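You operate a simulated robot arm through the tools that you are given. There is no shell and no other tool. Be economical: measure what you need, move in short steps, check, and stop when the job is done.

You are at the controls of a simulated two-armed robot. One attempt, no reset.

JOB
Pick up the grey wool with one hand, pass it to the other hand and put it on the shelf under the wooden table.

It is judged by the outcome, as a careful person would: the job done as asked, and still so three seconds after it is handed in. It fails if anything else is knocked over, pushed out of place, dropped, spilled or broken.

ROBOT AND FRAMES
Two 7-joint arms with two-finger parallel grippers on one trunk, on a base that drives. Base frame: it is fixed to the floor where the robot stands at the start and does not move with it; the origin is under the middle of the robot, x ahead of it, y to its left, z up; the surface under the hand at the start is at about z = 80. Lengths are in cm, angles in degrees, forces in N, time in s.
The left shoulder is at the start at [-8.2, 11.9, 85.1], the right one opposite. With the tool pointing down near the work surface each hand reaches from about 16 to 58 cm from the robot's upright axis, wherever it stands, measured 20 degrees to its own side. Places, roughly: shelf under the wooden table [60, 10, 20]. Payload 3.43 kg a hand.
Tool frame (each hand has its own): the origin (TCP) lies between the finger pads and is the grasp point; the fingertips stand 3 cm ahead of it; z points along the fingers, y is the line along which they close. Largest opening 9.4 cm; finger width 2.8, thickness 1; the body of the gripper, 5 by 9.6 cm, starts 5.5 cm behind the TCP.
Orientation is that of the tool frame in the base frame, as [roll, pitch, yaw] about the fixed x, y, z axes, in that order (R = Rz(yaw) Ry(pitch) Rx(roll)). With the fingers straight down and closing along the base's y, the tool's x points along the base's -x, its y along +y and its z along -z.

CONTROLS
- The arms move only by the tool play_rows. It takes "left_targets", "right_targets" or both (then of equal length, played together; a hand with none holds still); each is text: rows parted by semicolons, each of 7 numbers parted by spaces: the shift along the tool's x, y, z in cm, then the turn, a rotation vector about the tool's x, y, z in rad, then the gripper command, from -1 (fully open) to 1 (shut), values between in proportion. In form: dx dy dz rx ry rz grip; .... A call has 1 to 8 rows; each row shifts and turns the commanded pose from where the row before left it, along the tool's axes as they then stand. Rows are played at 5 a second. More than 5 cm and 8.6 degrees between two rows, or a gripper value outside its range, and nothing of the call is played. A pose out of reach is approached as far as the arm can. The call stops where the force on the tool passes 40 N (or 10 N more than at its start, if that is more) or the arm is blocked; 0.2 s more then pass. The fingers move at their own pace (about 15.3 cm/s each) and stop on an object; they squeeze with about 21 N. The grip force told is the motor's: it shows also when the fingers shut on nothing. Time passes only in rows, and 0.2 s behind the last, so rows that do not move let the fingers close. It gives the time, the measured TCP pose, the force on the tool (base axes), the opening and the grip force at its end, in the units of the frame above (readings bear some noise), with the torque about the TCP (base axes, N m) and any sound that the robot's microphone picked up.
- Cameras (640 x 400 px; columns grow to the right, rows downward): "scene" is now at [1.66, -0.67, 154.05]; the picture's right is [-0.06, -1.00, 0.00], its down [-0.90, 0.06, -0.43] and it looks along [0.43, -0.03, -0.90] (base axes); focal length 264 px, centre (320, 200). "left" rides on the left gripper at [7.6, -1.4, -10.2] in its tool frame; the picture's right is [0.18, 0.98, 0.00], its down [-0.75, 0.14, -0.64] and it looks along [-0.63, 0.12, 0.77] (tool axes); focal length 243 px, centre (320, 200). "right" rides on the right gripper at [7.6, 1.4, -10.3] in its tool frame; the picture's right is [-0.18, 0.98, 0.00], its down [-0.75, -0.14, -0.64] and it looks along [-0.63, -0.12, 0.77] (tool axes); focal length 243 px, centre (320, 200). There is no depth. A picture from a camera that has moved, and an enlarged one, comes with that camera's place and axes in the base frame and with its lens.
- camera(camera): a new picture of that camera. The clock stands still meanwhile.
- move_column(by): slides the trunk up (or, below 0, down) by that many cm; the arms and the scene camera ride with it, the base frame stays. It gives what a move gives, with no picture.
- roll_base(legs): drives the robot by 1 to 6 legs, each [ahead, left, turn to the left] in cm, cm and degrees, along the robot's own axes; the way and the turn of a leg run together, so that a leg with both is an arc; at most 150 cm and 180 degrees a leg. The arms and the cameras ride along, it lands a little off, and it stops where it bumps. It gives what a move gives.
- pan_tilt(pan, tilt): turns the head with the scene camera to pan (to the left, within 143 degrees either way) and tilt (down, from -29 to 69), counted from straight ahead of the robot. It gives what a move gives.
- close_up(camera, box): a new picture of the part [left, top, right, bottom] of that camera's present view, enlarged. The clock stands still meanwhile.
- hand_in(): hands the job in; it is judged then, once.

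Go step by step. Nothing tells you exact positions but the pictures and the camera data: compare them with the known pose of the tool, close in by small moves and look again before you grip or let go. The budget is 120 turns and 108 pictures, counting those below and the enlarged ones. Unless the task says otherwise, let go and move clear before handing in, and close with one line.

The tools are called after ">>>" as a command line: name --argument value ..., lists and objects as JSON in quotes. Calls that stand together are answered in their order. play_rows: Moves the arms, as the interface text tells. Its arguments: {"type":"object","properties":{"left_targets":{"type":"string"},"right_targets":{"type":"string"}},"required":[]} The other tools are called the same way: move_column (by) slides the trunk up or down; roll_base (legs) drives the base; pan_tilt (pan, tilt) turns the head that bears the scene camera; camera (camera) takes a picture; close_up (camera, box) takes an enlarged picture of a part of a camera's view; hand_in () hands the job in.

At the start:

```text
time: 0.0
left_ee_pos: [38.33, 19.41, 106.71]
left_tcp_rot: [-180.0, 0.0, -180.0]
left_force: [0.0, 0.2, -1.0]
left_wrist_torque: [0.01, 0.0, -0.03]
left_grip_width: 9.41
left_gripper_force: 0.2
right_ee_pos: [28.62, -7.69, 107.15]
right_tcp_rot: [179.9, 0.0, 180.0]
right_force: [0.2, -0.2, 0.2]
right_wrist_torque: [0.01, -0.01, 0.0]
right_grip_width: 9.4
right_gripper_force: 0.0
trunk travel left (down, up): [-27.5, 6.0]
robot x, y, heading: [-0.02, 0.07, -0.1]
head pan, tilt: [-3.6, 64.5]
```

scene: 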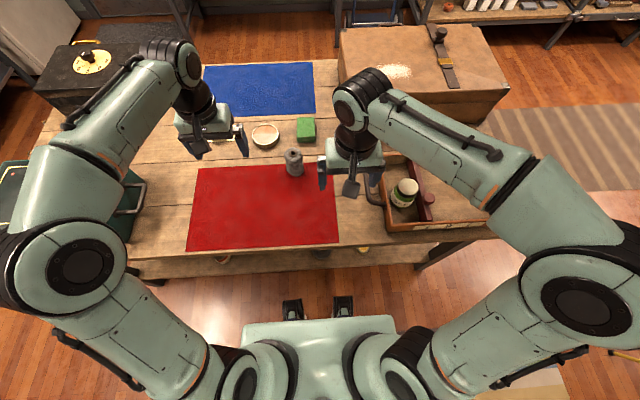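
right: 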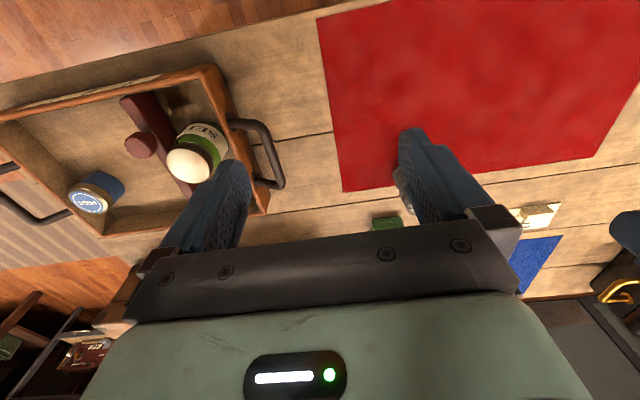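
left: 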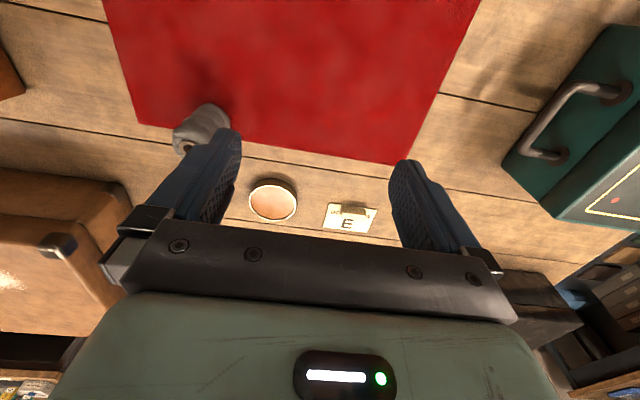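

I see a grey roll at the edge of the red mat that is probably the wool; I'll enlarge it to check, along with the shelf zone beneath the table's near edge.

>>> close_up --camera "scene" --box '[230, 100, 390, 200]'

>>> close_up --camera "scene" --box '[120, 200, 440, 400]'

```text
4.00 times, centred on (310, 150) of scene
camera zoom: at [1.66, -0.67, 154.05], right [-0.06, -1.0, 0.0], down [-0.9, 0.06, -0.43], along [0.43, -0.03, -0.9], focal length 1055 px, centre (360, 400)
```

zoom: 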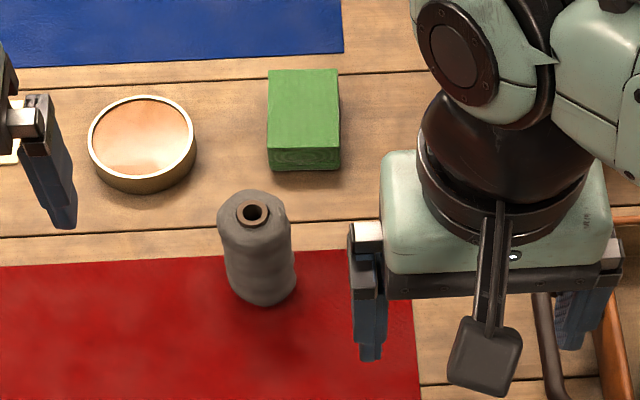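

```text
2.00 times, centred on (280, 300) of scene
camera zoom: at [1.66, -0.67, 154.05], right [-0.06, -1.0, 0.0], down [-0.9, 0.06, -0.43], along [0.43, -0.03, -0.9], focal length 528 px, centre (400, 0)
```

zoom: 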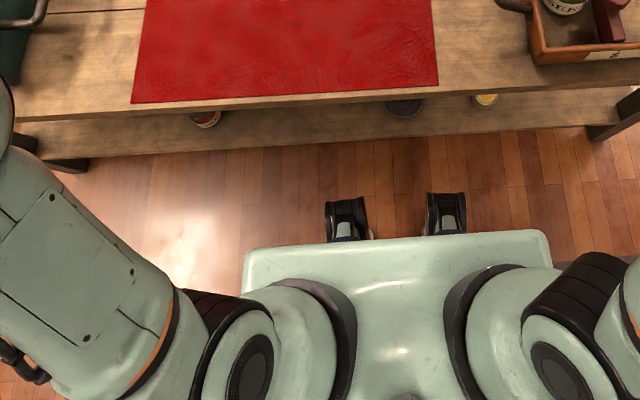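

The grey wool is the upright spool, about 6 cm wide and 9 cm tall, near [49, 4.3, 80]. I'll bring the left hand above it at the present height and look.

>>> play_rows --left_targets "-2.2 -3 0 0 0 0 -1; -2.2 -3 0 0 0 0 -1; -2.1 -3 0 0 0 0 -1; -2.1 -3 0 0 0 0 -1; -2.1 -3 0 0 0 0 -1; 0 0 0 0 0 0 -1"

>>> camera --camera "left"

>>> camera --camera "scene"

```text
time: 1.4
left_ee_pos: [48.3, 4.23, 106.62]
left_tcp_rot: [179.9, 0.0, -180.0]
left_force: [0.6, 0.6, 0.1]
left_wrist_torque: [0.0, 0.0, -0.03]
left_grip_width: 9.39
left_gripper_force: 0.1
left hand out of reach, approached as far as the arm can: row 5
right_ee_pos: [28.75, -7.82, 107.15]
right_tcp_rot: [179.9, 0.0, -180.0]
right_force: [0.2, 0.6, -0.1]
right_wrist_torque: [-0.02, -0.02, -0.01]
right_grip_width: 9.4
right_gripper_force: 0.0
trunk travel left (down, up): [-27.5, 6.0]
robot x, y, heading: [0.17, 0.18, 0.0]
head pan, tilt: [-3.6, 64.5]
```

```text
102 pictures are left
camera left: at [40.67, 2.75, 116.99], right [-0.18, 0.98, 0.0], down [0.75, 0.14, 0.64], along [0.63, 0.12, -0.77], focal length 243 px, centre (320, 200)
```

left: 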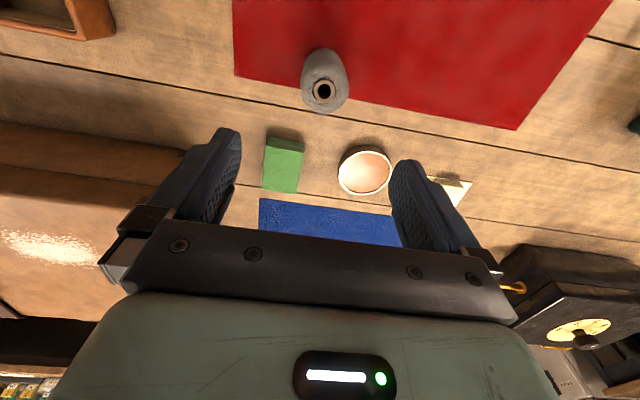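

```text
101 pictures are left
camera scene: at [1.62, -0.59, 154.04], right [-0.06, -1.0, 0.0], down [-0.9, 0.06, -0.43], along [0.43, -0.03, -0.9], focal length 264 px, centre (320, 200)
```

scene: 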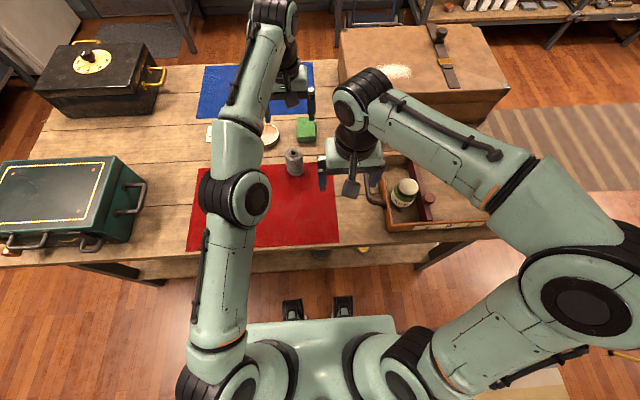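

The wool's top is at about [48.5, 4.4, 89] and the left hand is nearly over it. I'll lower it to just above the top and check alignment.

>>> play_rows --left_targets "0 0.1 4 0 0 0 -1; 0 0.1 4 0 0 0 -1; 0 0 4 0 0 0 -1; 0 0 1 0 0 0 -1; 0 0 0 0 0 0 -1"

>>> camera --camera "left"

>>> close_up --camera "scene" --box '[230, 100, 390, 200]'

```text
time: 2.6
left_ee_pos: [48.13, 4.34, 93.72]
left_tcp_rot: [180.0, -0.1, 179.9]
left_force: [0.1, -0.4, 0.8]
left_wrist_torque: [0.0, 0.01, -0.04]
left_grip_width: 9.41
left_gripper_force: 0.1
right_ee_pos: [28.68, -7.89, 107.23]
right_tcp_rot: [-180.0, 0.0, 180.0]
right_force: [0.3, 0.8, -0.7]
right_wrist_torque: [-0.01, 0.02, 0.0]
right_grip_width: 9.42
right_gripper_force: 0.1
trunk travel left (down, up): [-27.5, 6.0]
robot x, y, heading: [0.07, -0.21, 0.0]
head pan, tilt: [-3.6, 64.5]
```

```text
100 pictures are left
camera left: at [40.57, 2.85, 103.83], right [-0.18, 0.98, 0.0], down [0.75, 0.14, 0.64], along [0.63, 0.12, -0.77], focal length 243 px, centre (320, 200)
```

left: 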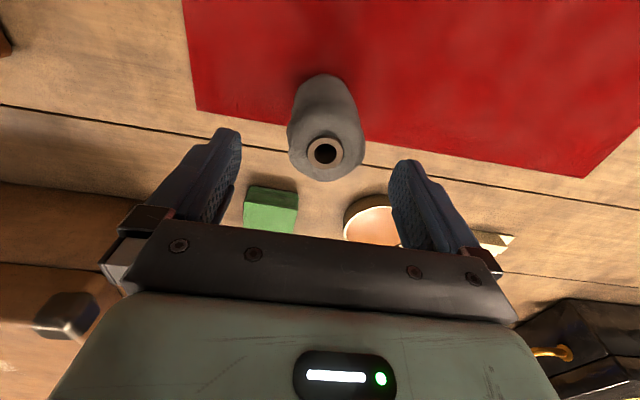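

```text
4.00 times, centred on (310, 150) of scene
camera zoom: at [1.66, -0.67, 154.05], right [-0.06, -1.0, 0.0], down [-0.9, 0.06, -0.43], along [0.43, -0.03, -0.9], focal length 1055 px, centre (360, 400)
```

zoom: 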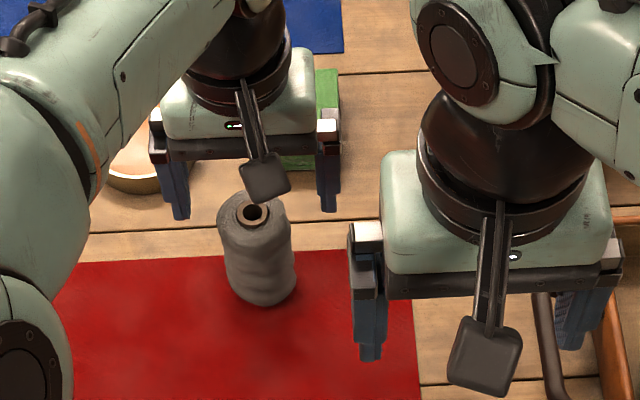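

Two views put the wool's top centre at [48.4, 4.6, 89.0]; the hand is lined up. I'll lower 5 cm and close.

>>> play_rows --left_targets "-0.2 0.2 2 0 0 0 -1; -0.1 0 2 0 0 0 -1; 0 0 1 0 0 0 -1; 0 0 0 0 0 0 -1; 0 0 0 0 0 0 1; 0 0 0 0 0 0 1; 0 0 0 0 0 0 1"

>>> camera --camera "left"

>>> close_up --camera "scene" --box '[230, 100, 390, 200]'

```text
time: 4.2
left_ee_pos: [48.5, 4.69, 88.57]
left_tcp_rot: [180.0, 0.0, 180.0]
left_force: [-1.1, 0.3, 0.2]
left_wrist_torque: [0.01, 0.02, 0.0]
left_grip_width: 4.69
left_gripper_force: 20.9
right_ee_pos: [28.63, -7.86, 107.26]
right_tcp_rot: [-179.9, -0.1, 180.0]
right_force: [0.1, 0.0, -0.5]
right_wrist_torque: [-0.04, 0.02, 0.0]
right_grip_width: 9.43
right_gripper_force: 0.0
trunk travel left (down, up): [-27.5, 6.0]
robot x, y, heading: [-0.01, -0.02, 0.0]
head pan, tilt: [-3.6, 64.5]
```

```text
98 pictures are left
camera left: at [40.95, 3.17, 98.91], right [-0.18, 0.98, 0.0], down [0.75, 0.14, 0.64], along [0.63, 0.12, -0.77], focal length 243 px, centre (320, 200)
```

left: 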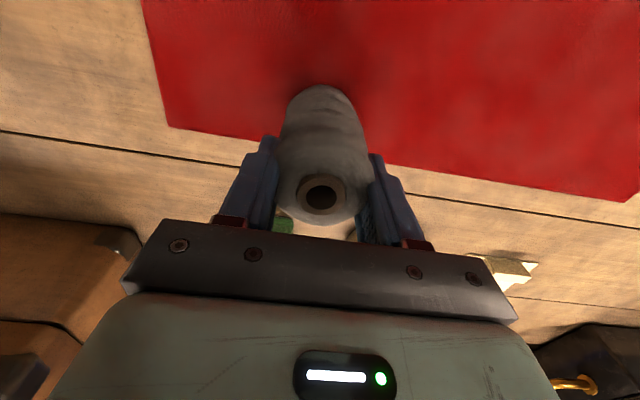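

```text
4.00 times, centred on (310, 150) of scene
camera zoom: at [1.67, -0.67, 154.05], right [-0.06, -1.0, 0.0], down [-0.9, 0.06, -0.43], along [0.43, -0.03, -0.9], focal length 1055 px, centre (360, 400)
```

zoom: 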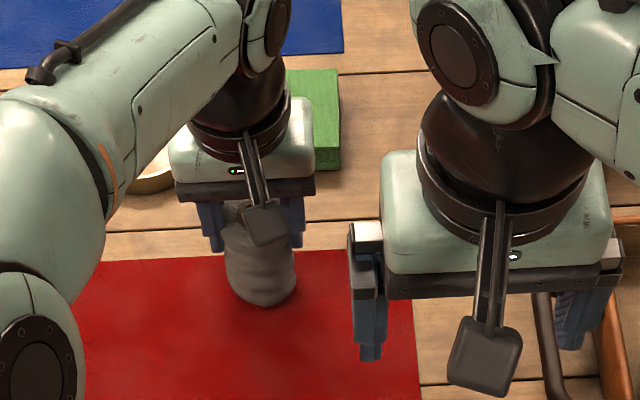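

The wool is held at its top, 4.7 cm between pads. I'll lift it and bring it back toward the middle.

>>> play_rows --left_targets "0 0 -3 0 0 0 1; 0 0 -5 0 0 0 1; 0 0 -5 0 0 0 1; 2 0 -5 0 0 0 1; 3 0 -4 0 0 0 1; 4 0 -2 0 0 0 1; 0 0 0 0 0 0 1"

>>> camera --camera "scene"

```text
refused: row 4 steps farther than a row can; nothing moved
```

```text
96 pictures are left
camera scene: at [1.67, -0.67, 154.05], right [-0.06, -1.0, 0.0], down [-0.9, 0.06, -0.43], along [0.43, -0.03, -0.9], focal length 264 px, centre (320, 200)
```

scene: 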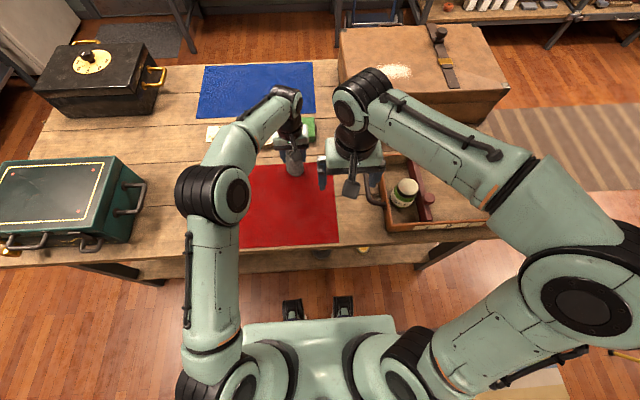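

One step was too long; I repeat the lift with shorter rows.

>>> play_rows --left_targets "0 0 -3 0 0 0 1; 0 0 -4 0 0 0 1; 0 0 -4.5 0 0 0 1; 1 0 -4.5 0 0 0 1; 2 0 -4 0 0 0 1; 3 0 -3 0 0 0 1; 3 0 -1 0 0 0 1; 0 0 0 0 0 0 1"

>>> camera --camera "scene"

>>> camera --camera "left"

```text
time: 6.0
left_ee_pos: [39.77, 4.82, 112.51]
left_tcp_rot: [-179.9, 0.1, 180.0]
left_force: [0.0, 0.1, -0.5]
left_wrist_torque: [0.03, 0.01, -0.02]
left_grip_width: 4.69
left_gripper_force: 20.9
right_ee_pos: [28.68, -7.9, 107.35]
right_tcp_rot: [-180.0, 0.0, 180.0]
right_force: [-0.3, 0.0, -0.1]
right_wrist_torque: [-0.01, -0.02, 0.01]
right_grip_width: 9.4
right_gripper_force: 0.1
trunk travel left (down, up): [-27.5, 6.0]
robot x, y, heading: [0.08, -0.03, 0.0]
head pan, tilt: [-3.6, 64.5]
```

```text
95 pictures are left
camera scene: at [1.74, -0.69, 154.05], right [-0.06, -1.0, 0.0], down [-0.9, 0.06, -0.43], along [0.43, -0.03, -0.9], focal length 264 px, centre (320, 200)
```

scene: 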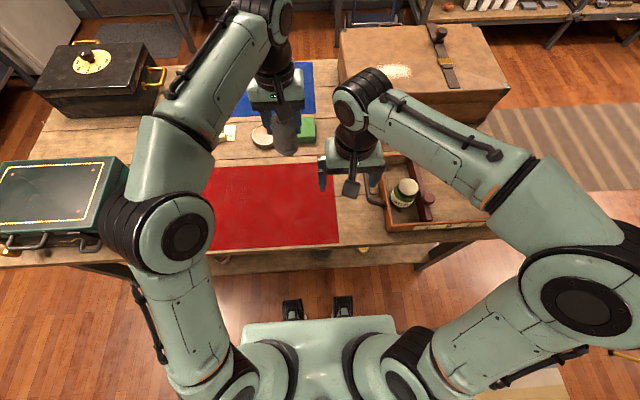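

```text
94 pictures are left
camera left: at [32.15, 3.34, 122.79], right [-0.18, 0.98, 0.0], down [0.75, 0.14, 0.64], along [0.63, 0.12, -0.77], focal length 243 px, centre (320, 200)
```

left: 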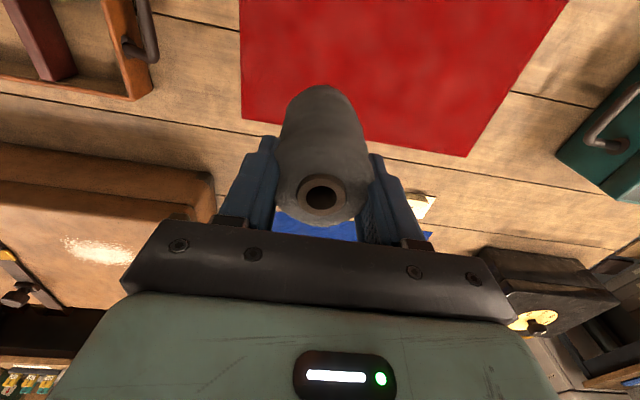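

The wool is lifted clean (centre ≈ [39.8, 4.8], z 104–113). Now I'll tilt the right hand so its fingers point forward and about 30° down.

>>> play_rows --right_targets "0 0 0 0 -0.149 0 -1; 0 0 0 0 -0.149 0 -1; 0 0 0 0 -0.149 0 -1; 0 0 0 0 -0.149 0 -1; 0 0 0 0 -0.149 0 -1; 0 0 0 0 -0.149 0 -1; 0 0 0 0 -0.149 0 -1; 0 0 0 0 0 0 -1"

>>> camera --camera "scene"

>>> camera --camera "right"

```text
time: 7.8
left_ee_pos: [39.75, 4.8, 112.51]
left_tcp_rot: [179.9, 0.0, 180.0]
left_force: [0.1, -0.7, -0.3]
left_wrist_torque: [-0.01, -0.02, 0.0]
left_grip_width: 4.67
left_gripper_force: 21.1
right_ee_pos: [28.53, -7.81, 107.1]
right_tcp_rot: [-180.0, 59.8, -179.9]
right_force: [0.5, 0.7, -0.5]
right_wrist_torque: [0.01, 0.03, 0.02]
right_grip_width: 9.4
right_gripper_force: 0.0
trunk travel left (down, up): [-27.5, 6.0]
robot x, y, heading: [0.15, -0.39, 0.4]
head pan, tilt: [-3.6, 64.5]
```

```text
93 pictures are left
camera scene: at [1.67, -0.67, 154.05], right [-0.06, -1.0, 0.0], down [-0.9, 0.06, -0.43], along [0.43, -0.03, -0.9], focal length 264 px, centre (320, 200)
```

scene: 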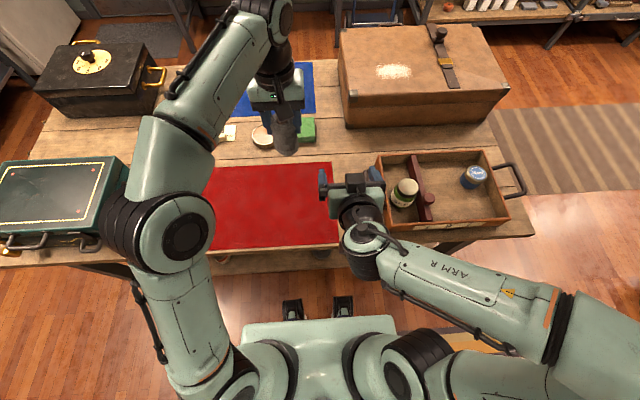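

```text
92 pictures are left
camera right: at [15.9, -6.39, 105.72], right [0.09, 0.98, 0.16], down [-0.18, -0.14, 0.97], along [0.98, -0.12, 0.16], focal length 243 px, centre (320, 200)
```

right: 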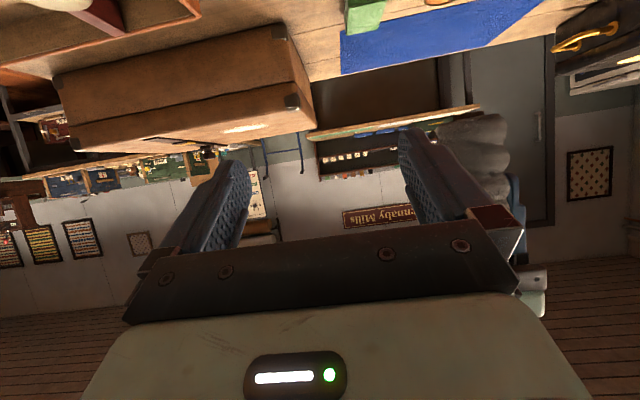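

The right hand is tilted. I'll shift it left so it stands behind the wool in line with it, then look.

>>> play_rows --right_targets "0 4.2 0 0 0 0 -1; 0 4.2 0 0 0 0 -1; 0 4.2 0 0 0 0 -1; 0 0 0 0 0 0 -1"

>>> camera --camera "right"

>>> camera --camera "scene"

```text
time: 8.8
left_ee_pos: [39.66, 4.72, 112.57]
left_tcp_rot: [-180.0, 0.1, -180.0]
left_force: [0.0, 0.5, -0.7]
left_wrist_torque: [0.01, -0.03, 0.02]
left_grip_width: 4.68
left_gripper_force: 21.1
right_ee_pos: [28.68, 4.77, 107.26]
right_tcp_rot: [179.9, 59.8, 180.0]
right_force: [-0.2, 0.4, 0.6]
right_wrist_torque: [0.01, 0.0, -0.01]
right_grip_width: 9.38
right_gripper_force: 0.1
trunk travel left (down, up): [-27.5, 6.0]
robot x, y, heading: [0.51, -0.13, -0.0]
head pan, tilt: [-3.6, 64.5]
```

```text
91 pictures are left
camera right: at [15.93, 6.23, 105.66], right [0.09, 0.98, 0.16], down [-0.18, -0.14, 0.97], along [0.98, -0.12, 0.16], focal length 243 px, centre (320, 200)
```

right: 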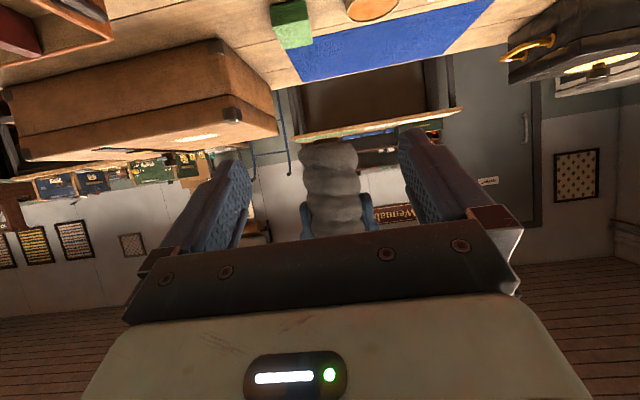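

```text
90 pictures are left
camera scene: at [1.62, -0.76, 154.04], right [-0.06, -1.0, 0.0], down [-0.9, 0.06, -0.43], along [0.43, -0.03, -0.9], focal length 264 px, centre (320, 200)
```

scene: 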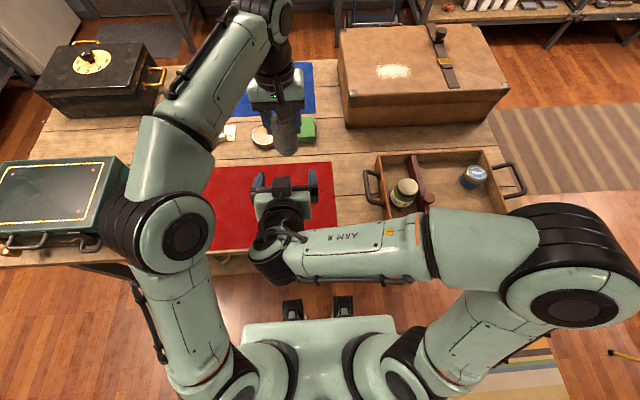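

The wool stands ahead, bottom ≈ 104, between the open fingers' line. I'll advance most of the way and look before closing.

>>> play_rows --right_targets "-1.25 0 2.17 0 0 0 -1; -1.25 0.1 2.17 0 0 0 -1; -1.25 0 2.17 0 0 0 -1; 0 0 0 0 0 0 -1"

>>> camera --camera "right"

>>> close_up --camera "scene" --box '[200, 80, 392, 200]'

```text
time: 9.8
left_ee_pos: [39.63, 4.81, 112.46]
left_tcp_rot: [-179.9, 0.1, 180.0]
left_force: [-0.2, 0.7, 0.7]
left_wrist_torque: [0.0, 0.0, -0.02]
left_grip_width: 4.66
left_gripper_force: 20.9
right_ee_pos: [36.15, 5.11, 107.13]
right_tcp_rot: [-180.0, 59.8, -180.0]
right_force: [0.6, 0.2, 0.6]
right_wrist_torque: [-0.02, 0.04, 0.0]
right_grip_width: 9.4
right_gripper_force: 0.0
trunk travel left (down, up): [-27.5, 6.0]
robot x, y, heading: [-0.02, 0.06, -0.1]
head pan, tilt: [-3.6, 64.5]
```

```text
89 pictures are left
camera right: at [23.5, 6.46, 105.64], right [0.09, 0.98, 0.16], down [-0.18, -0.14, 0.97], along [0.98, -0.12, 0.16], focal length 243 px, centre (320, 200)
```

right: 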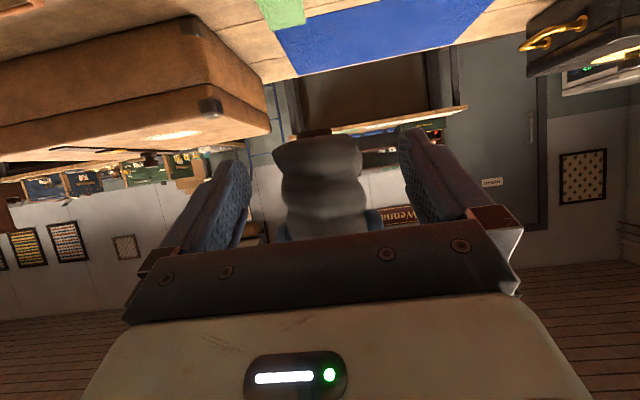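

```text
3.33 times, centred on (296, 140) of scene
camera zoom: at [1.63, -0.68, 154.04], right [-0.06, -1.0, 0.0], down [-0.9, 0.06, -0.43], along [0.43, -0.03, -0.9], focal length 880 px, centre (400, 400)
```

zoom: 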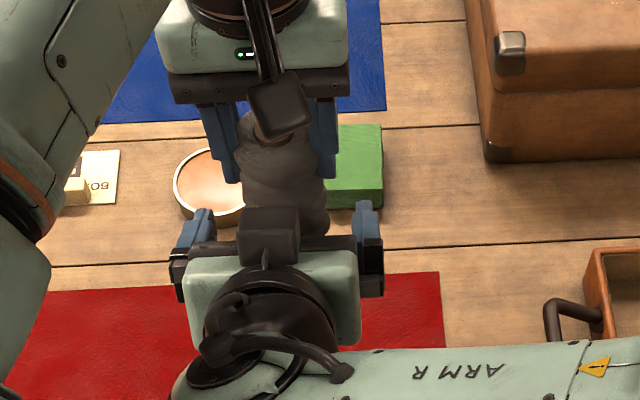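

There is a dark block on the upper side of the right palm which might meet the wool; I'll look closer at it before advancing.

>>> close_up --camera "scene" --box '[240, 100, 336, 160]'

>>> camera --camera "left"

```text
6.67 times, centred on (288, 130) of scene
camera zoom: at [1.63, -0.68, 154.04], right [-0.06, -1.0, 0.0], down [-0.9, 0.06, -0.43], along [0.43, -0.03, -0.9], focal length 1759 px, centre (533, 667)
```

zoom: 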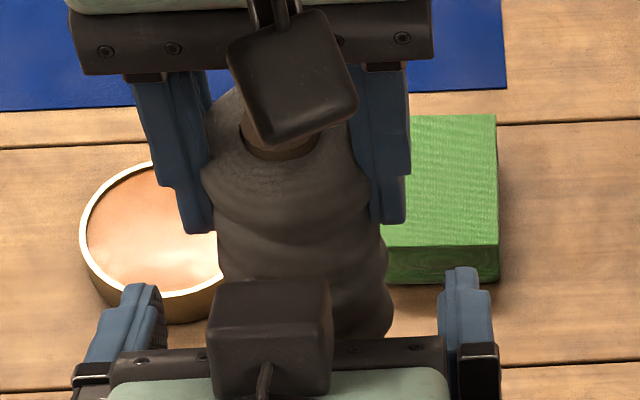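

```text
86 pictures are left
camera left: at [32.1, 3.35, 122.79], right [-0.18, 0.98, 0.0], down [0.75, 0.14, 0.64], along [0.63, 0.12, -0.77], focal length 243 px, centre (320, 200)
```

left: 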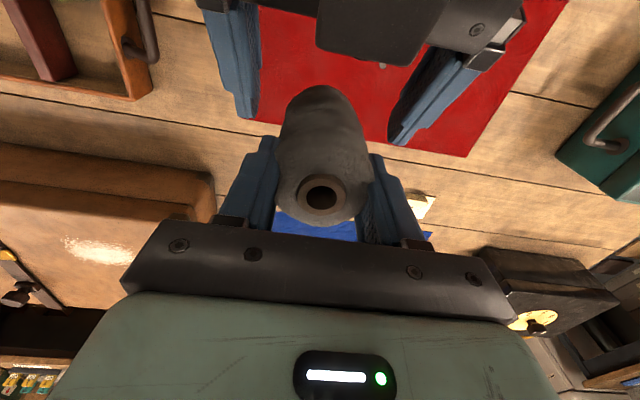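

The block's front edge is at about x=33.7, so I'll advance 2 cm only, which leaves about 1 cm from the wool, and check before gripping.

>>> play_rows --right_targets "-0.64 -0.15 0.82 0 0 0 -1; -0.64 -0.1 0.82 0 0 0 -1; 0 0 0 0 0 0 -1"

>>> close_up --camera "scene" --box '[240, 100, 336, 160]'

>>> camera --camera "right"

>>> camera --camera "left"

```text
time: 10.6
left_ee_pos: [39.69, 4.86, 112.49]
left_tcp_rot: [179.9, 0.0, 179.9]
left_force: [-0.4, 0.3, -0.5]
left_wrist_torque: [0.01, 0.0, 0.0]
left_grip_width: 4.68
left_gripper_force: 21.0
right_ee_pos: [38.35, 4.67, 107.48]
right_tcp_rot: [179.9, 59.8, 180.0]
right_force: [0.0, 0.0, -0.4]
right_wrist_torque: [-0.02, -0.03, -0.03]
right_grip_width: 9.39
right_gripper_force: 0.0
trunk travel left (down, up): [-27.5, 6.0]
robot x, y, heading: [0.29, 0.05, 0.1]
head pan, tilt: [-3.6, 64.5]
```

```text
6.67 times, centred on (288, 130) of scene
camera zoom: at [1.66, -0.67, 154.04], right [-0.06, -1.0, 0.0], down [-0.9, 0.06, -0.43], along [0.43, -0.03, -0.9], focal length 1759 px, centre (533, 667)
```

zoom: 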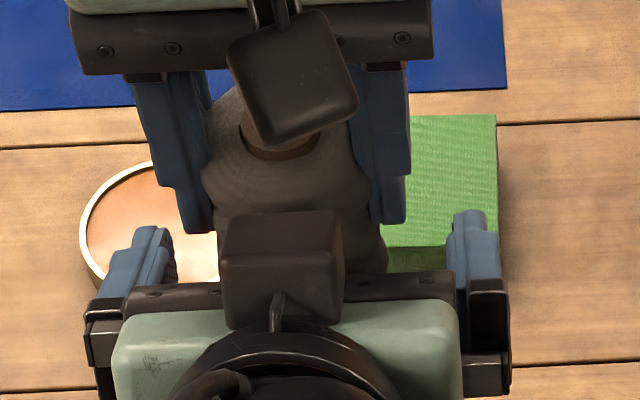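

```text
84 pictures are left
camera right: at [25.55, 6.09, 106.03], right [0.09, 0.98, 0.16], down [-0.18, -0.14, 0.97], along [0.98, -0.12, 0.16], focal length 243 px, centre (320, 200)
```

right: 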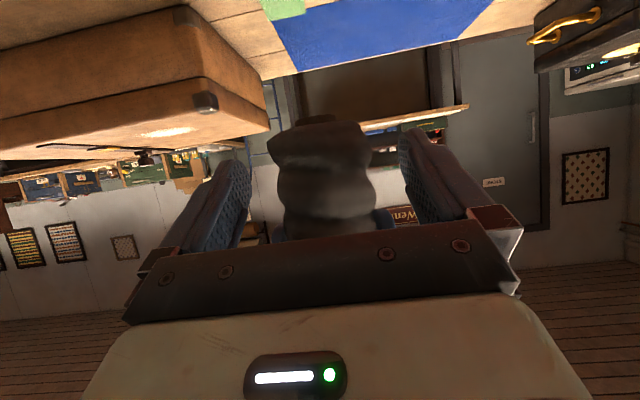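

```text
83 pictures are left
camera left: at [32.12, 3.36, 122.79], right [-0.18, 0.98, 0.0], down [0.75, 0.14, 0.64], along [0.63, 0.12, -0.77], focal length 243 px, centre (320, 200)
```

left: 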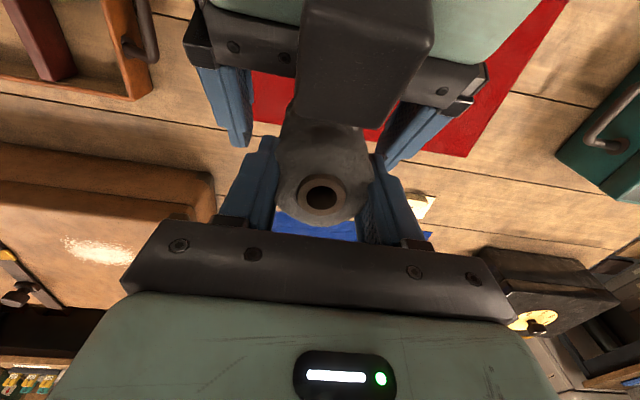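

The wool lies between the right fingers, below the left fingertips. I'll nudge 0.2 cm left and close the right hand.

>>> play_rows --right_targets "0 0.2 0 0 0 0 -1; 0 0 0 0 0 0 0; 0 0 0 0 0 0 1; 0 0 0 0 0 0 1; 0 0 0 0 0 0 1"

>>> camera --camera "right"

>>> close_up --camera "scene" --box '[240, 100, 336, 160]'

```text
time: 11.8
left_ee_pos: [39.77, 4.78, 112.47]
left_tcp_rot: [-180.0, -0.1, 179.9]
left_force: [-1.5, -2.1, 0.5]
left_wrist_torque: [-0.02, 0.05, 0.06]
left_grip_width: 4.66
left_gripper_force: 21.0
right_ee_pos: [38.33, 4.87, 107.66]
right_tcp_rot: [-179.9, 59.7, -180.0]
right_force: [1.0, 2.8, 0.2]
right_wrist_torque: [-0.05, 0.01, -0.01]
right_grip_width: 5.04
right_gripper_force: 20.7
trunk travel left (down, up): [-27.5, 6.0]
robot x, y, heading: [-0.19, 0.17, 0.0]
head pan, tilt: [-3.6, 64.5]
```

```text
82 pictures are left
camera right: at [25.51, 6.27, 106.03], right [0.09, 0.98, 0.16], down [-0.18, -0.14, 0.97], along [0.98, -0.12, 0.16], focal length 243 px, centre (320, 200)
```

right: 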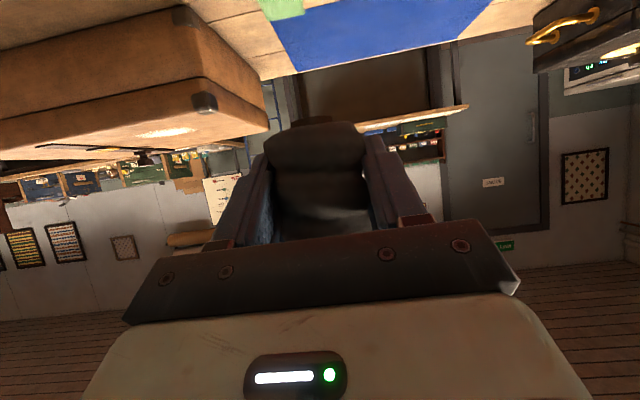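

```text
6.67 times, centred on (288, 130) of scene
camera zoom: at [1.67, -0.67, 154.05], right [-0.06, -1.0, 0.0], down [-0.9, 0.06, -0.43], along [0.43, -0.03, -0.9], focal length 1759 px, centre (533, 667)
```

zoom: 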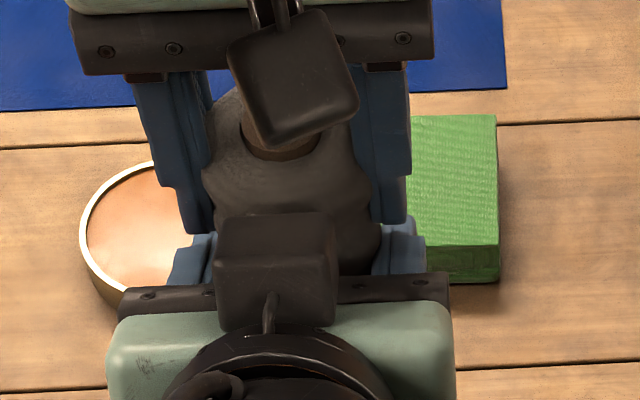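

The right hand grips the wool (5.0 cm). I'll open the left hand and raise it straight away.

>>> play_rows --left_targets "0 0 0 0 0 0 0; 0 0 0 0 0 0 -1; 0 0 0 0 0 0 -1; 0 0 -3 0 0 0 -1; 0 0 -4 0 0 0 -1; 0 2 -4 0 0 0 -1; 0 4 -2 0 0 0 -1; 0 4 0 0 0 0 -1" --right_targets "0 0 0 0 0 0 1; 0 0 0 0 0 0 1; 0 0 0 0 0 0 1; 0 0 0 0 0 0 1; 0 0 0 0 0 0 1; 0 0 0 0 0 0 1; 0 0 0 0 0 0 1; 0 0 0 0 0 0 1"

>>> camera --camera "right"

>>> camera --camera "scene"

```text
time: 13.6
left_ee_pos: [36.58, 15.2, 122.66]
left_tcp_rot: [-179.7, 0.0, 180.0]
left_force: [0.0, 0.0, 0.2]
left_wrist_torque: [0.0, 0.0, 0.02]
left_grip_width: 9.4
left_gripper_force: 0.2
left hand out of reach, approached as far as the arm can: row 5, 6, 7
right_ee_pos: [38.29, 5.01, 107.46]
right_tcp_rot: [-179.8, 59.7, -179.8]
right_force: [0.8, 0.2, 0.7]
right_wrist_torque: [-0.02, 0.02, -0.03]
right_grip_width: 5.02
right_gripper_force: 20.8
trunk travel left (down, up): [-27.5, 6.0]
robot x, y, heading: [-0.15, -0.07, -0.0]
head pan, tilt: [-3.6, 64.5]
```

```text
80 pictures are left
camera right: at [25.58, 6.5, 106.0], right [0.09, 0.98, 0.16], down [-0.17, -0.14, 0.97], along [0.98, -0.12, 0.16], focal length 243 px, centre (320, 200)
```

right: 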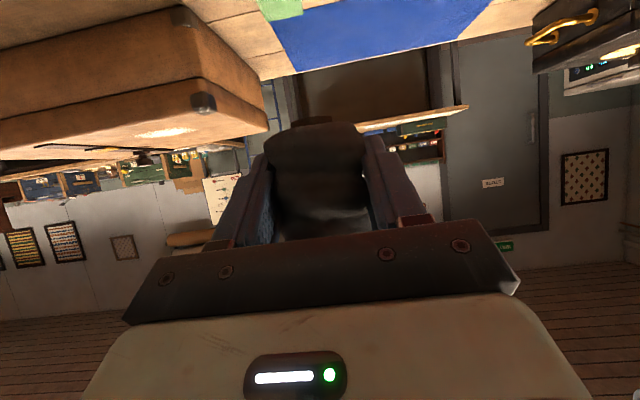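

```text
79 pictures are left
camera scene: at [1.76, -0.34, 154.05], right [-0.06, -1.0, 0.0], down [-0.9, 0.05, -0.43], along [0.43, -0.03, -0.9], focal length 264 px, centre (320, 200)
```

scene: 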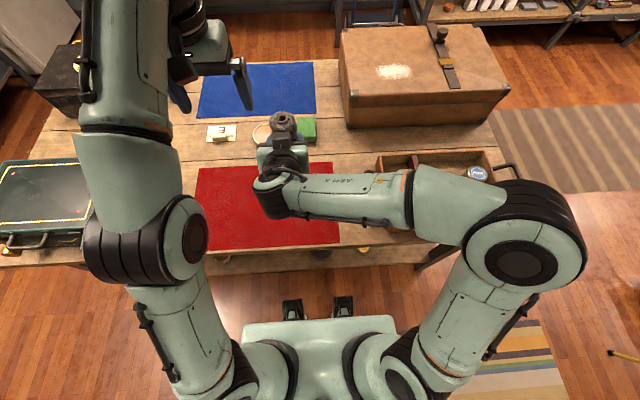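

The handover worked: the wool is now in the right hand only. Before backing off from the table I'll look behind the robot on both sides.

>>> pan_tilt --pan 140 --tilt 45

>>> camera --camera "scene"

>>> pan_tilt --pan -140 --tilt 45

>>> camera --camera "scene"

```text
time: 15.9
left_ee_pos: [36.64, 14.76, 122.79]
left_tcp_rot: [180.0, 0.1, -179.9]
left_force: [0.3, 0.2, -0.4]
left_wrist_torque: [-0.01, 0.02, 0.03]
left_grip_width: 9.38
left_gripper_force: 0.0
right_ee_pos: [38.05, 4.83, 107.39]
right_tcp_rot: [-179.9, 59.8, -180.0]
right_force: [-1.3, 0.6, 0.7]
right_wrist_torque: [0.02, -0.01, -0.01]
right_grip_width: 5.01
right_gripper_force: 21.1
trunk travel left (down, up): [-27.5, 6.0]
robot x, y, heading: [-0.2, 0.08, -0.2]
head pan, tilt: [140.0, 45.0]
```

```text
78 pictures are left
camera scene: at [-10.68, 4.94, 156.49], right [0.64, 0.77, 0.0], down [0.54, -0.45, -0.71], along [-0.54, 0.45, -0.71], focal length 264 px, centre (320, 200)
```

scene: 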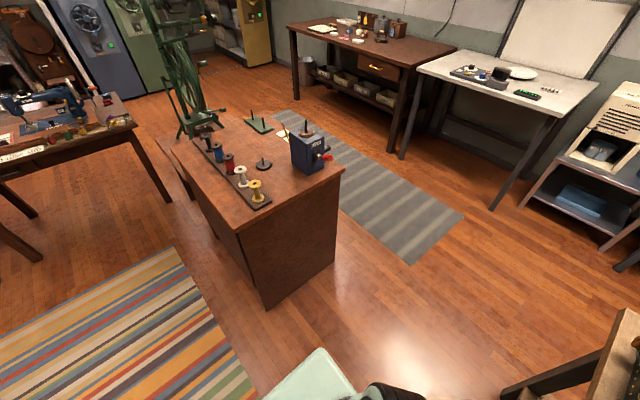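

```text
time: 19.7
left_ee_pos: [36.53, 14.72, 122.62]
left_tcp_rot: [179.9, 0.1, 180.0]
left_force: [-1.1, 0.0, 0.0]
left_wrist_torque: [-0.01, 0.01, 0.0]
left_grip_width: 9.41
left_gripper_force: 0.1
right_ee_pos: [38.23, 4.82, 107.51]
right_tcp_rot: [180.0, 59.7, -180.0]
right_force: [-0.9, -0.1, -1.1]
right_wrist_torque: [0.0, -0.01, 0.0]
right_grip_width: 4.94
right_gripper_force: 20.8
trunk travel left (down, up): [-27.5, 6.0]
robot x, y, heading: [-0.32, 0.01, -0.0]
head pan, tilt: [-140.0, 45.0]
```

```text
77 pictures are left
camera scene: at [-10.69, -5.52, 156.49], right [-0.64, 0.77, 0.0], down [0.54, 0.45, -0.71], along [-0.54, -0.45, -0.71], focal length 264 px, centre (320, 200)
```

scene: 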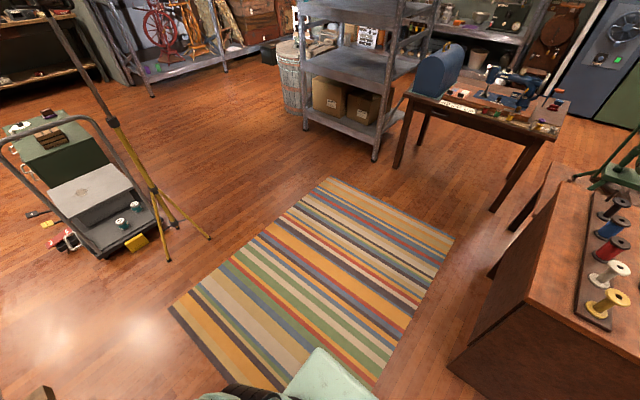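

Behind there is a desk whose face is at x≈-78 on the left side, so 36 cm back is safe. I'll back up straight and look at the shelf.

>>> roll_base --legs '[[-36, 0, 0]]'

>>> pan_tilt --pan 0 --tilt 55

>>> camera --camera "scene"

>>> camera --camera "right"

```text
time: 22.0
left_ee_pos: [1.09, 14.8, 122.78]
left_tcp_rot: [-180.0, 0.1, -179.8]
left_force: [-0.9, -0.2, -0.9]
left_wrist_torque: [-0.04, -0.02, 0.01]
left_grip_width: 9.38
left_gripper_force: 0.1
right_ee_pos: [2.88, 4.91, 107.6]
right_tcp_rot: [180.0, 59.8, -179.8]
right_force: [-0.5, -1.0, -0.3]
right_wrist_torque: [-0.02, 0.01, -0.03]
right_grip_width: 4.9
right_gripper_force: 21.3
trunk travel left (down, up): [-27.5, 6.0]
robot x, y, heading: [-35.32, 0.01, 0.3]
head pan, tilt: [-140.0, 45.0]
```

```text
time: 24.2
left_ee_pos: [0.99, 14.84, 122.73]
left_tcp_rot: [-180.0, 0.1, -179.8]
left_force: [-0.1, 0.1, 0.1]
left_wrist_torque: [0.0, 0.01, 0.0]
left_grip_width: 9.4
left_gripper_force: 0.0
right_ee_pos: [2.86, 4.94, 107.43]
right_tcp_rot: [-180.0, 59.8, -179.8]
right_force: [0.8, 0.0, -0.6]
right_wrist_torque: [-0.01, 0.04, -0.01]
right_grip_width: 4.71
right_gripper_force: 21.3
trunk travel left (down, up): [-27.5, 6.0]
robot x, y, heading: [-35.46, -0.06, 0.1]
head pan, tilt: [0.0, 55.0]
```

```text
76 pictures are left
camera scene: at [-32.67, -0.34, 155.15], right [0.0, -1.0, 0.0], down [-0.82, 0.0, -0.57], along [0.57, 0.0, -0.82], focal length 264 px, centre (320, 200)
```

scene: 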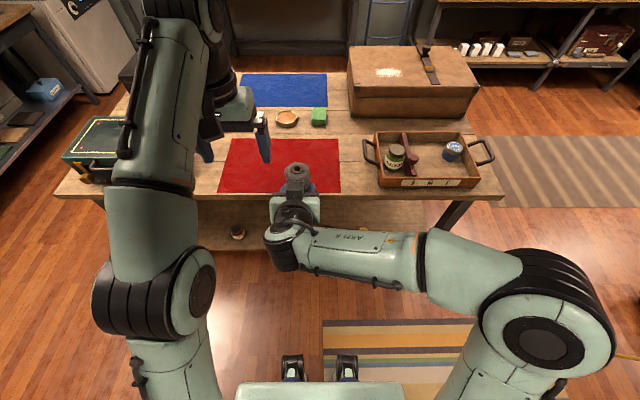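

```text
75 pictures are left
camera right: at [-9.92, 6.28, 106.03], right [0.09, 0.98, 0.16], down [-0.17, -0.14, 0.97], along [0.98, -0.12, 0.16], focal length 243 px, centre (320, 200)
```

right: 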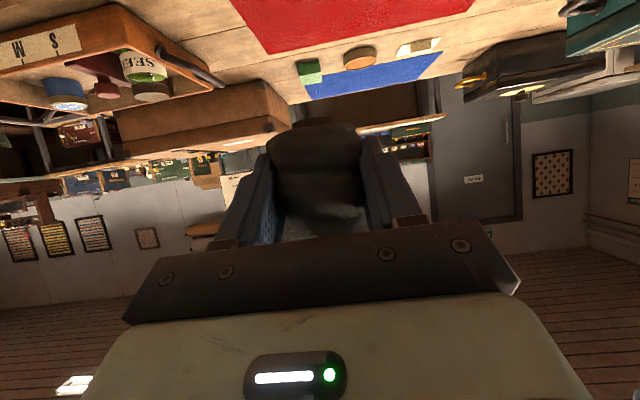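

Clear of the table by about 14 cm. Now I'll lower the trunk fully and look under the table.

>>> move_column --by -27

>>> pan_tilt --pan 0 --tilt 40

>>> camera --camera "scene"

```text
time: 27.0
left_ee_pos: [1.19, 14.92, 95.62]
left_tcp_rot: [180.0, 0.0, -179.8]
left_force: [0.4, 0.3, -0.2]
left_wrist_torque: [0.02, 0.04, 0.02]
left_grip_width: 9.38
left_gripper_force: 0.0
right_ee_pos: [2.86, 4.85, 80.53]
right_tcp_rot: [-179.9, 59.7, -179.9]
right_force: [0.2, 0.2, -0.3]
right_wrist_torque: [-0.02, -0.01, 0.0]
right_grip_width: 4.7
right_gripper_force: 21.2
trunk travel left (down, up): [-0.5, 33.0]
robot x, y, heading: [-35.39, -0.2, -0.1]
head pan, tilt: [0.0, 55.0]
```

```text
time: 27.8
left_ee_pos: [1.09, 14.84, 95.7]
left_tcp_rot: [180.0, 0.1, -179.8]
left_force: [0.5, 0.0, -0.2]
left_wrist_torque: [-0.02, 0.03, 0.0]
left_grip_width: 9.4
left_gripper_force: 0.1
right_ee_pos: [2.83, 4.93, 80.53]
right_tcp_rot: [180.0, 59.8, -179.9]
right_force: [0.3, -0.2, 0.4]
right_wrist_torque: [0.03, -0.02, 0.03]
right_grip_width: 4.7
right_gripper_force: 21.5
trunk travel left (down, up): [-0.5, 33.0]
robot x, y, heading: [-35.69, 0.28, 0.4]
head pan, tilt: [0.0, 40.0]
```

```text
74 pictures are left
camera scene: at [-26.49, -0.32, 129.82], right [0.0, -1.0, 0.0], down [-0.64, 0.0, -0.77], along [0.77, 0.0, -0.64], focal length 264 px, centre (320, 200)
```

scene: 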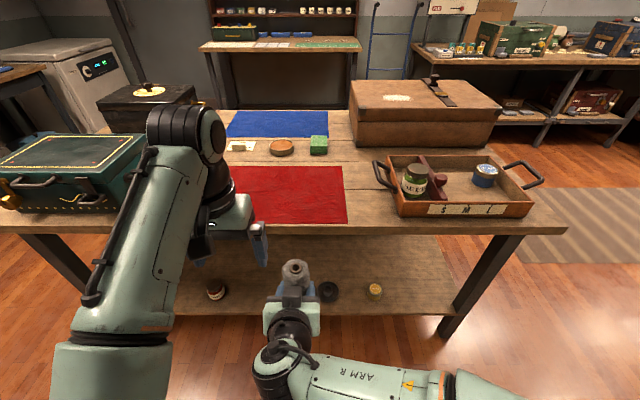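

On the shelf I see a jar near [42, 48], a dark disc near [40, -4] and a yellow can near [40, -25]; the space around [38, 16] is free. I'll lower the right hand in front of the table.

>>> play_rows --right_targets "4.16 0 2.4 0 0 0 1; 4.16 0 2.4 0 0 0 1; 4.16 0 2.4 0 0 0 1; 4.16 0 2.4 0 0 0 1; 4.16 0 2.4 0 0 0 1; 4.16 0 2.4 0 0 0 1; 0 0 0 0 0 0 1"

>>> camera --camera "scene"

>>> camera --camera "right"

```text
time: 29.4
left_ee_pos: [1.07, 14.87, 95.73]
left_tcp_rot: [-180.0, 0.1, -179.8]
left_force: [0.2, 0.6, 0.2]
left_wrist_torque: [-0.03, 0.01, -0.01]
left_grip_width: 9.41
left_gripper_force: 0.1
right_ee_pos: [2.78, 4.85, 51.7]
right_tcp_rot: [180.0, 59.8, -179.9]
right_force: [0.8, 0.4, -0.1]
right_wrist_torque: [0.01, 0.0, 0.04]
right_grip_width: 4.68
right_gripper_force: 21.3
trunk travel left (down, up): [-0.5, 33.0]
robot x, y, heading: [-35.67, 0.09, 0.2]
head pan, tilt: [0.0, 40.0]
```

```text
73 pictures are left
camera scene: at [-26.49, -0.32, 129.83], right [0.0, -1.0, 0.0], down [-0.64, 0.0, -0.77], along [0.77, 0.0, -0.64], focal length 264 px, centre (320, 200)
```

scene: 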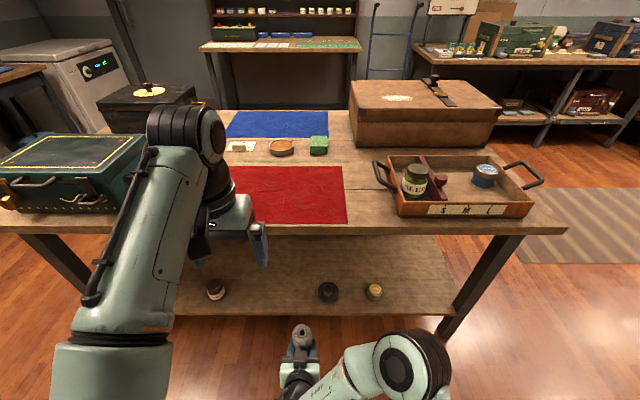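

```text
72 pictures are left
camera right: at [-9.91, 6.28, 50.33], right [0.09, 0.98, 0.16], down [-0.18, -0.14, 0.97], along [0.98, -0.12, 0.16], focal length 243 px, centre (320, 200)
```

right: 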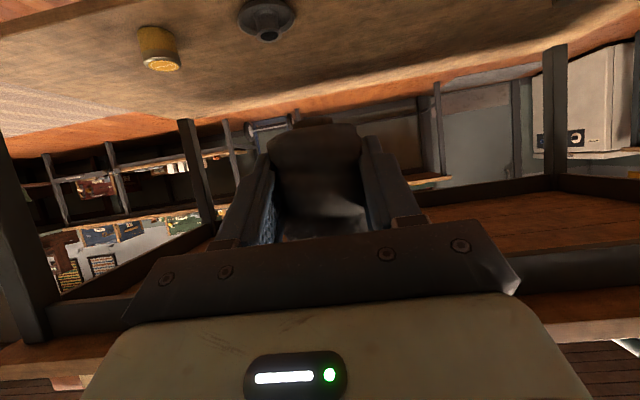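

Shelf surface comes out near z=20–21. I'll lower the hand further to TCP z≈29, still in front of the shelf.

>>> play_rows --right_targets "3.93 0 2.27 0 0 0 1; 3.93 0 2.27 0 0 0 1; 3.93 0 2.27 0 0 0 1; 3.93 0 2.27 0 0 0 1; 3.93 0 2.27 0 0 0 1; 0 0 0 0 0 0 1"

>>> camera --camera "scene"

>>> camera --camera "right"

```text
time: 30.8
left_ee_pos: [0.98, 14.91, 95.78]
left_tcp_rot: [-180.0, 0.1, -179.8]
left_force: [0.6, 0.0, 0.4]
left_wrist_torque: [0.0, 0.0, 0.0]
left_grip_width: 9.38
left_gripper_force: 0.1
right_ee_pos: [4.57, 4.67, 30.55]
right_tcp_rot: [178.8, 61.6, 178.2]
right_force: [0.9, 0.9, -0.9]
right_wrist_torque: [0.02, 0.0, -0.02]
right_grip_width: 4.68
right_gripper_force: 21.7
trunk travel left (down, up): [-0.5, 33.0]
robot x, y, heading: [-35.26, -0.1, -0.2]
head pan, tilt: [0.0, 40.0]
```

```text
71 pictures are left
camera scene: at [-26.49, -0.31, 129.85], right [0.0, -1.0, 0.0], down [-0.64, 0.0, -0.77], along [0.77, 0.0, -0.64], focal length 264 px, centre (320, 200)
```

scene: 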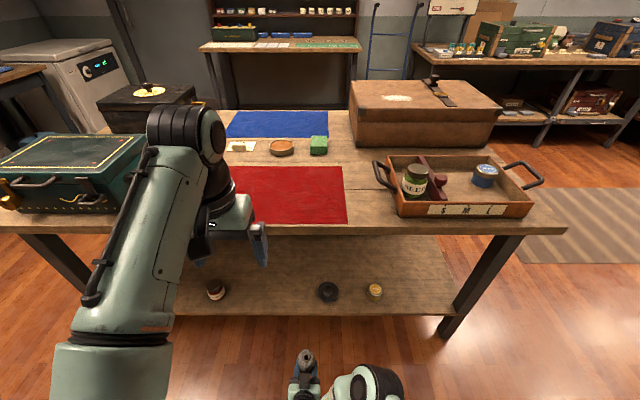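

```text
70 pictures are left
camera right: at [-8.17, 6.28, 28.59], right [0.1, 0.98, 0.17], down [-0.21, -0.15, 0.97], along [0.97, -0.13, 0.19], focal length 243 px, centre (320, 200)
```

right: 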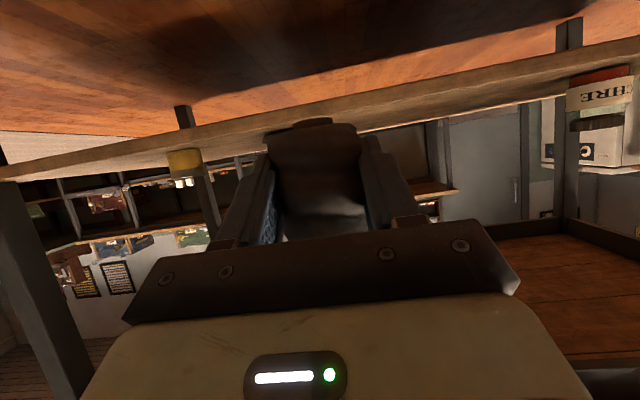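

The arm is at a limit close-in here (pose slightly off), so I'll reach 6 cm forward, still short of the table, and see if it recovers.

>>> play_rows --right_targets "-1.5 0 2.6 0 0 0 1; -1.5 0 2.6 0 0 0 1; 0 0 0 0 0 0 1"

```text
time: 31.6
left_ee_pos: [1.09, 14.94, 95.73]
left_tcp_rot: [179.9, 0.1, -179.8]
left_force: [0.7, -0.1, 0.2]
left_wrist_torque: [0.0, 0.0, -0.03]
left_grip_width: 9.38
left_gripper_force: 0.0
right_ee_pos: [8.49, 4.79, 28.84]
right_tcp_rot: [-180.0, 59.7, -179.6]
right_force: [0.6, 0.2, -0.2]
right_wrist_torque: [0.01, 0.01, -0.02]
right_grip_width: 4.67
right_gripper_force: 21.2
trunk travel left (down, up): [-0.5, 33.0]
robot x, y, heading: [-35.28, 0.25, 0.0]
head pan, tilt: [0.0, 40.0]
```

Recovered. Now strafe left 11 cm so the wool faces the free part of the shelf, and look.

>>> roll_base --legs '[[0, 11, 0]]'

>>> pan_tilt --pan 0 --tilt 45

>>> camera --camera "scene"

>>> camera --camera "right"

```text
time: 33.2
left_ee_pos: [0.96, 25.85, 95.73]
left_tcp_rot: [-180.0, 0.1, -179.8]
left_force: [0.6, -0.1, -0.2]
left_wrist_torque: [-0.02, 0.01, 0.01]
left_grip_width: 9.42
left_gripper_force: 0.1
right_ee_pos: [8.72, 15.75, 28.99]
right_tcp_rot: [-180.0, 59.8, -179.8]
right_force: [0.2, -0.5, -1.2]
right_wrist_torque: [-0.01, -0.03, -0.02]
right_grip_width: 4.68
right_gripper_force: 21.4
trunk travel left (down, up): [-0.5, 33.0]
robot x, y, heading: [-35.5, 10.61, 0.1]
head pan, tilt: [0.0, 40.0]
```

```text
time: 33.9
left_ee_pos: [1.01, 25.76, 95.6]
left_tcp_rot: [-179.9, 0.1, -179.8]
left_force: [0.1, -0.7, 0.3]
left_wrist_torque: [-0.01, 0.02, 0.02]
left_grip_width: 9.4
left_gripper_force: 0.1
right_ee_pos: [8.73, 15.76, 28.93]
right_tcp_rot: [180.0, 59.8, -179.8]
right_force: [-0.5, -0.3, -0.3]
right_wrist_torque: [0.01, 0.0, -0.02]
right_grip_width: 4.64
right_gripper_force: 20.9
trunk travel left (down, up): [-0.5, 33.0]
robot x, y, heading: [-35.65, 10.66, 0.1]
head pan, tilt: [0.0, 45.0]
```

```text
69 pictures are left
camera scene: at [-26.88, 10.63, 129.11], right [0.0, -1.0, 0.0], down [-0.71, 0.0, -0.71], along [0.71, 0.0, -0.71], focal length 264 px, centre (320, 200)
```

scene: 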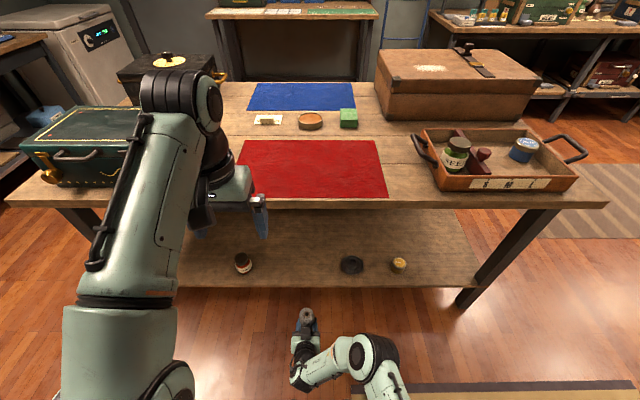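

```text
68 pictures are left
camera right: at [-4.06, 17.15, 27.51], right [0.09, 0.98, 0.16], down [-0.17, -0.14, 0.97], along [0.98, -0.12, 0.16], focal length 243 px, centre (320, 200)
```

right: 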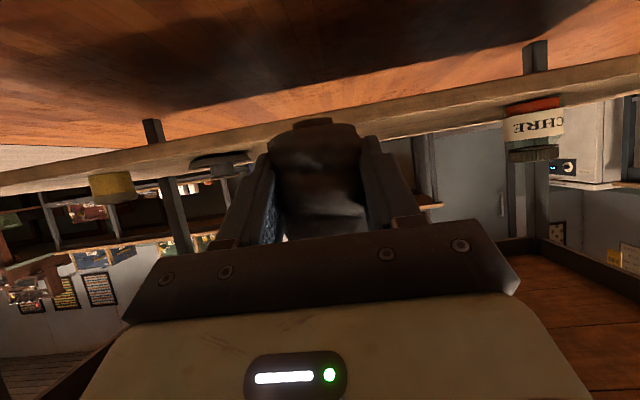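

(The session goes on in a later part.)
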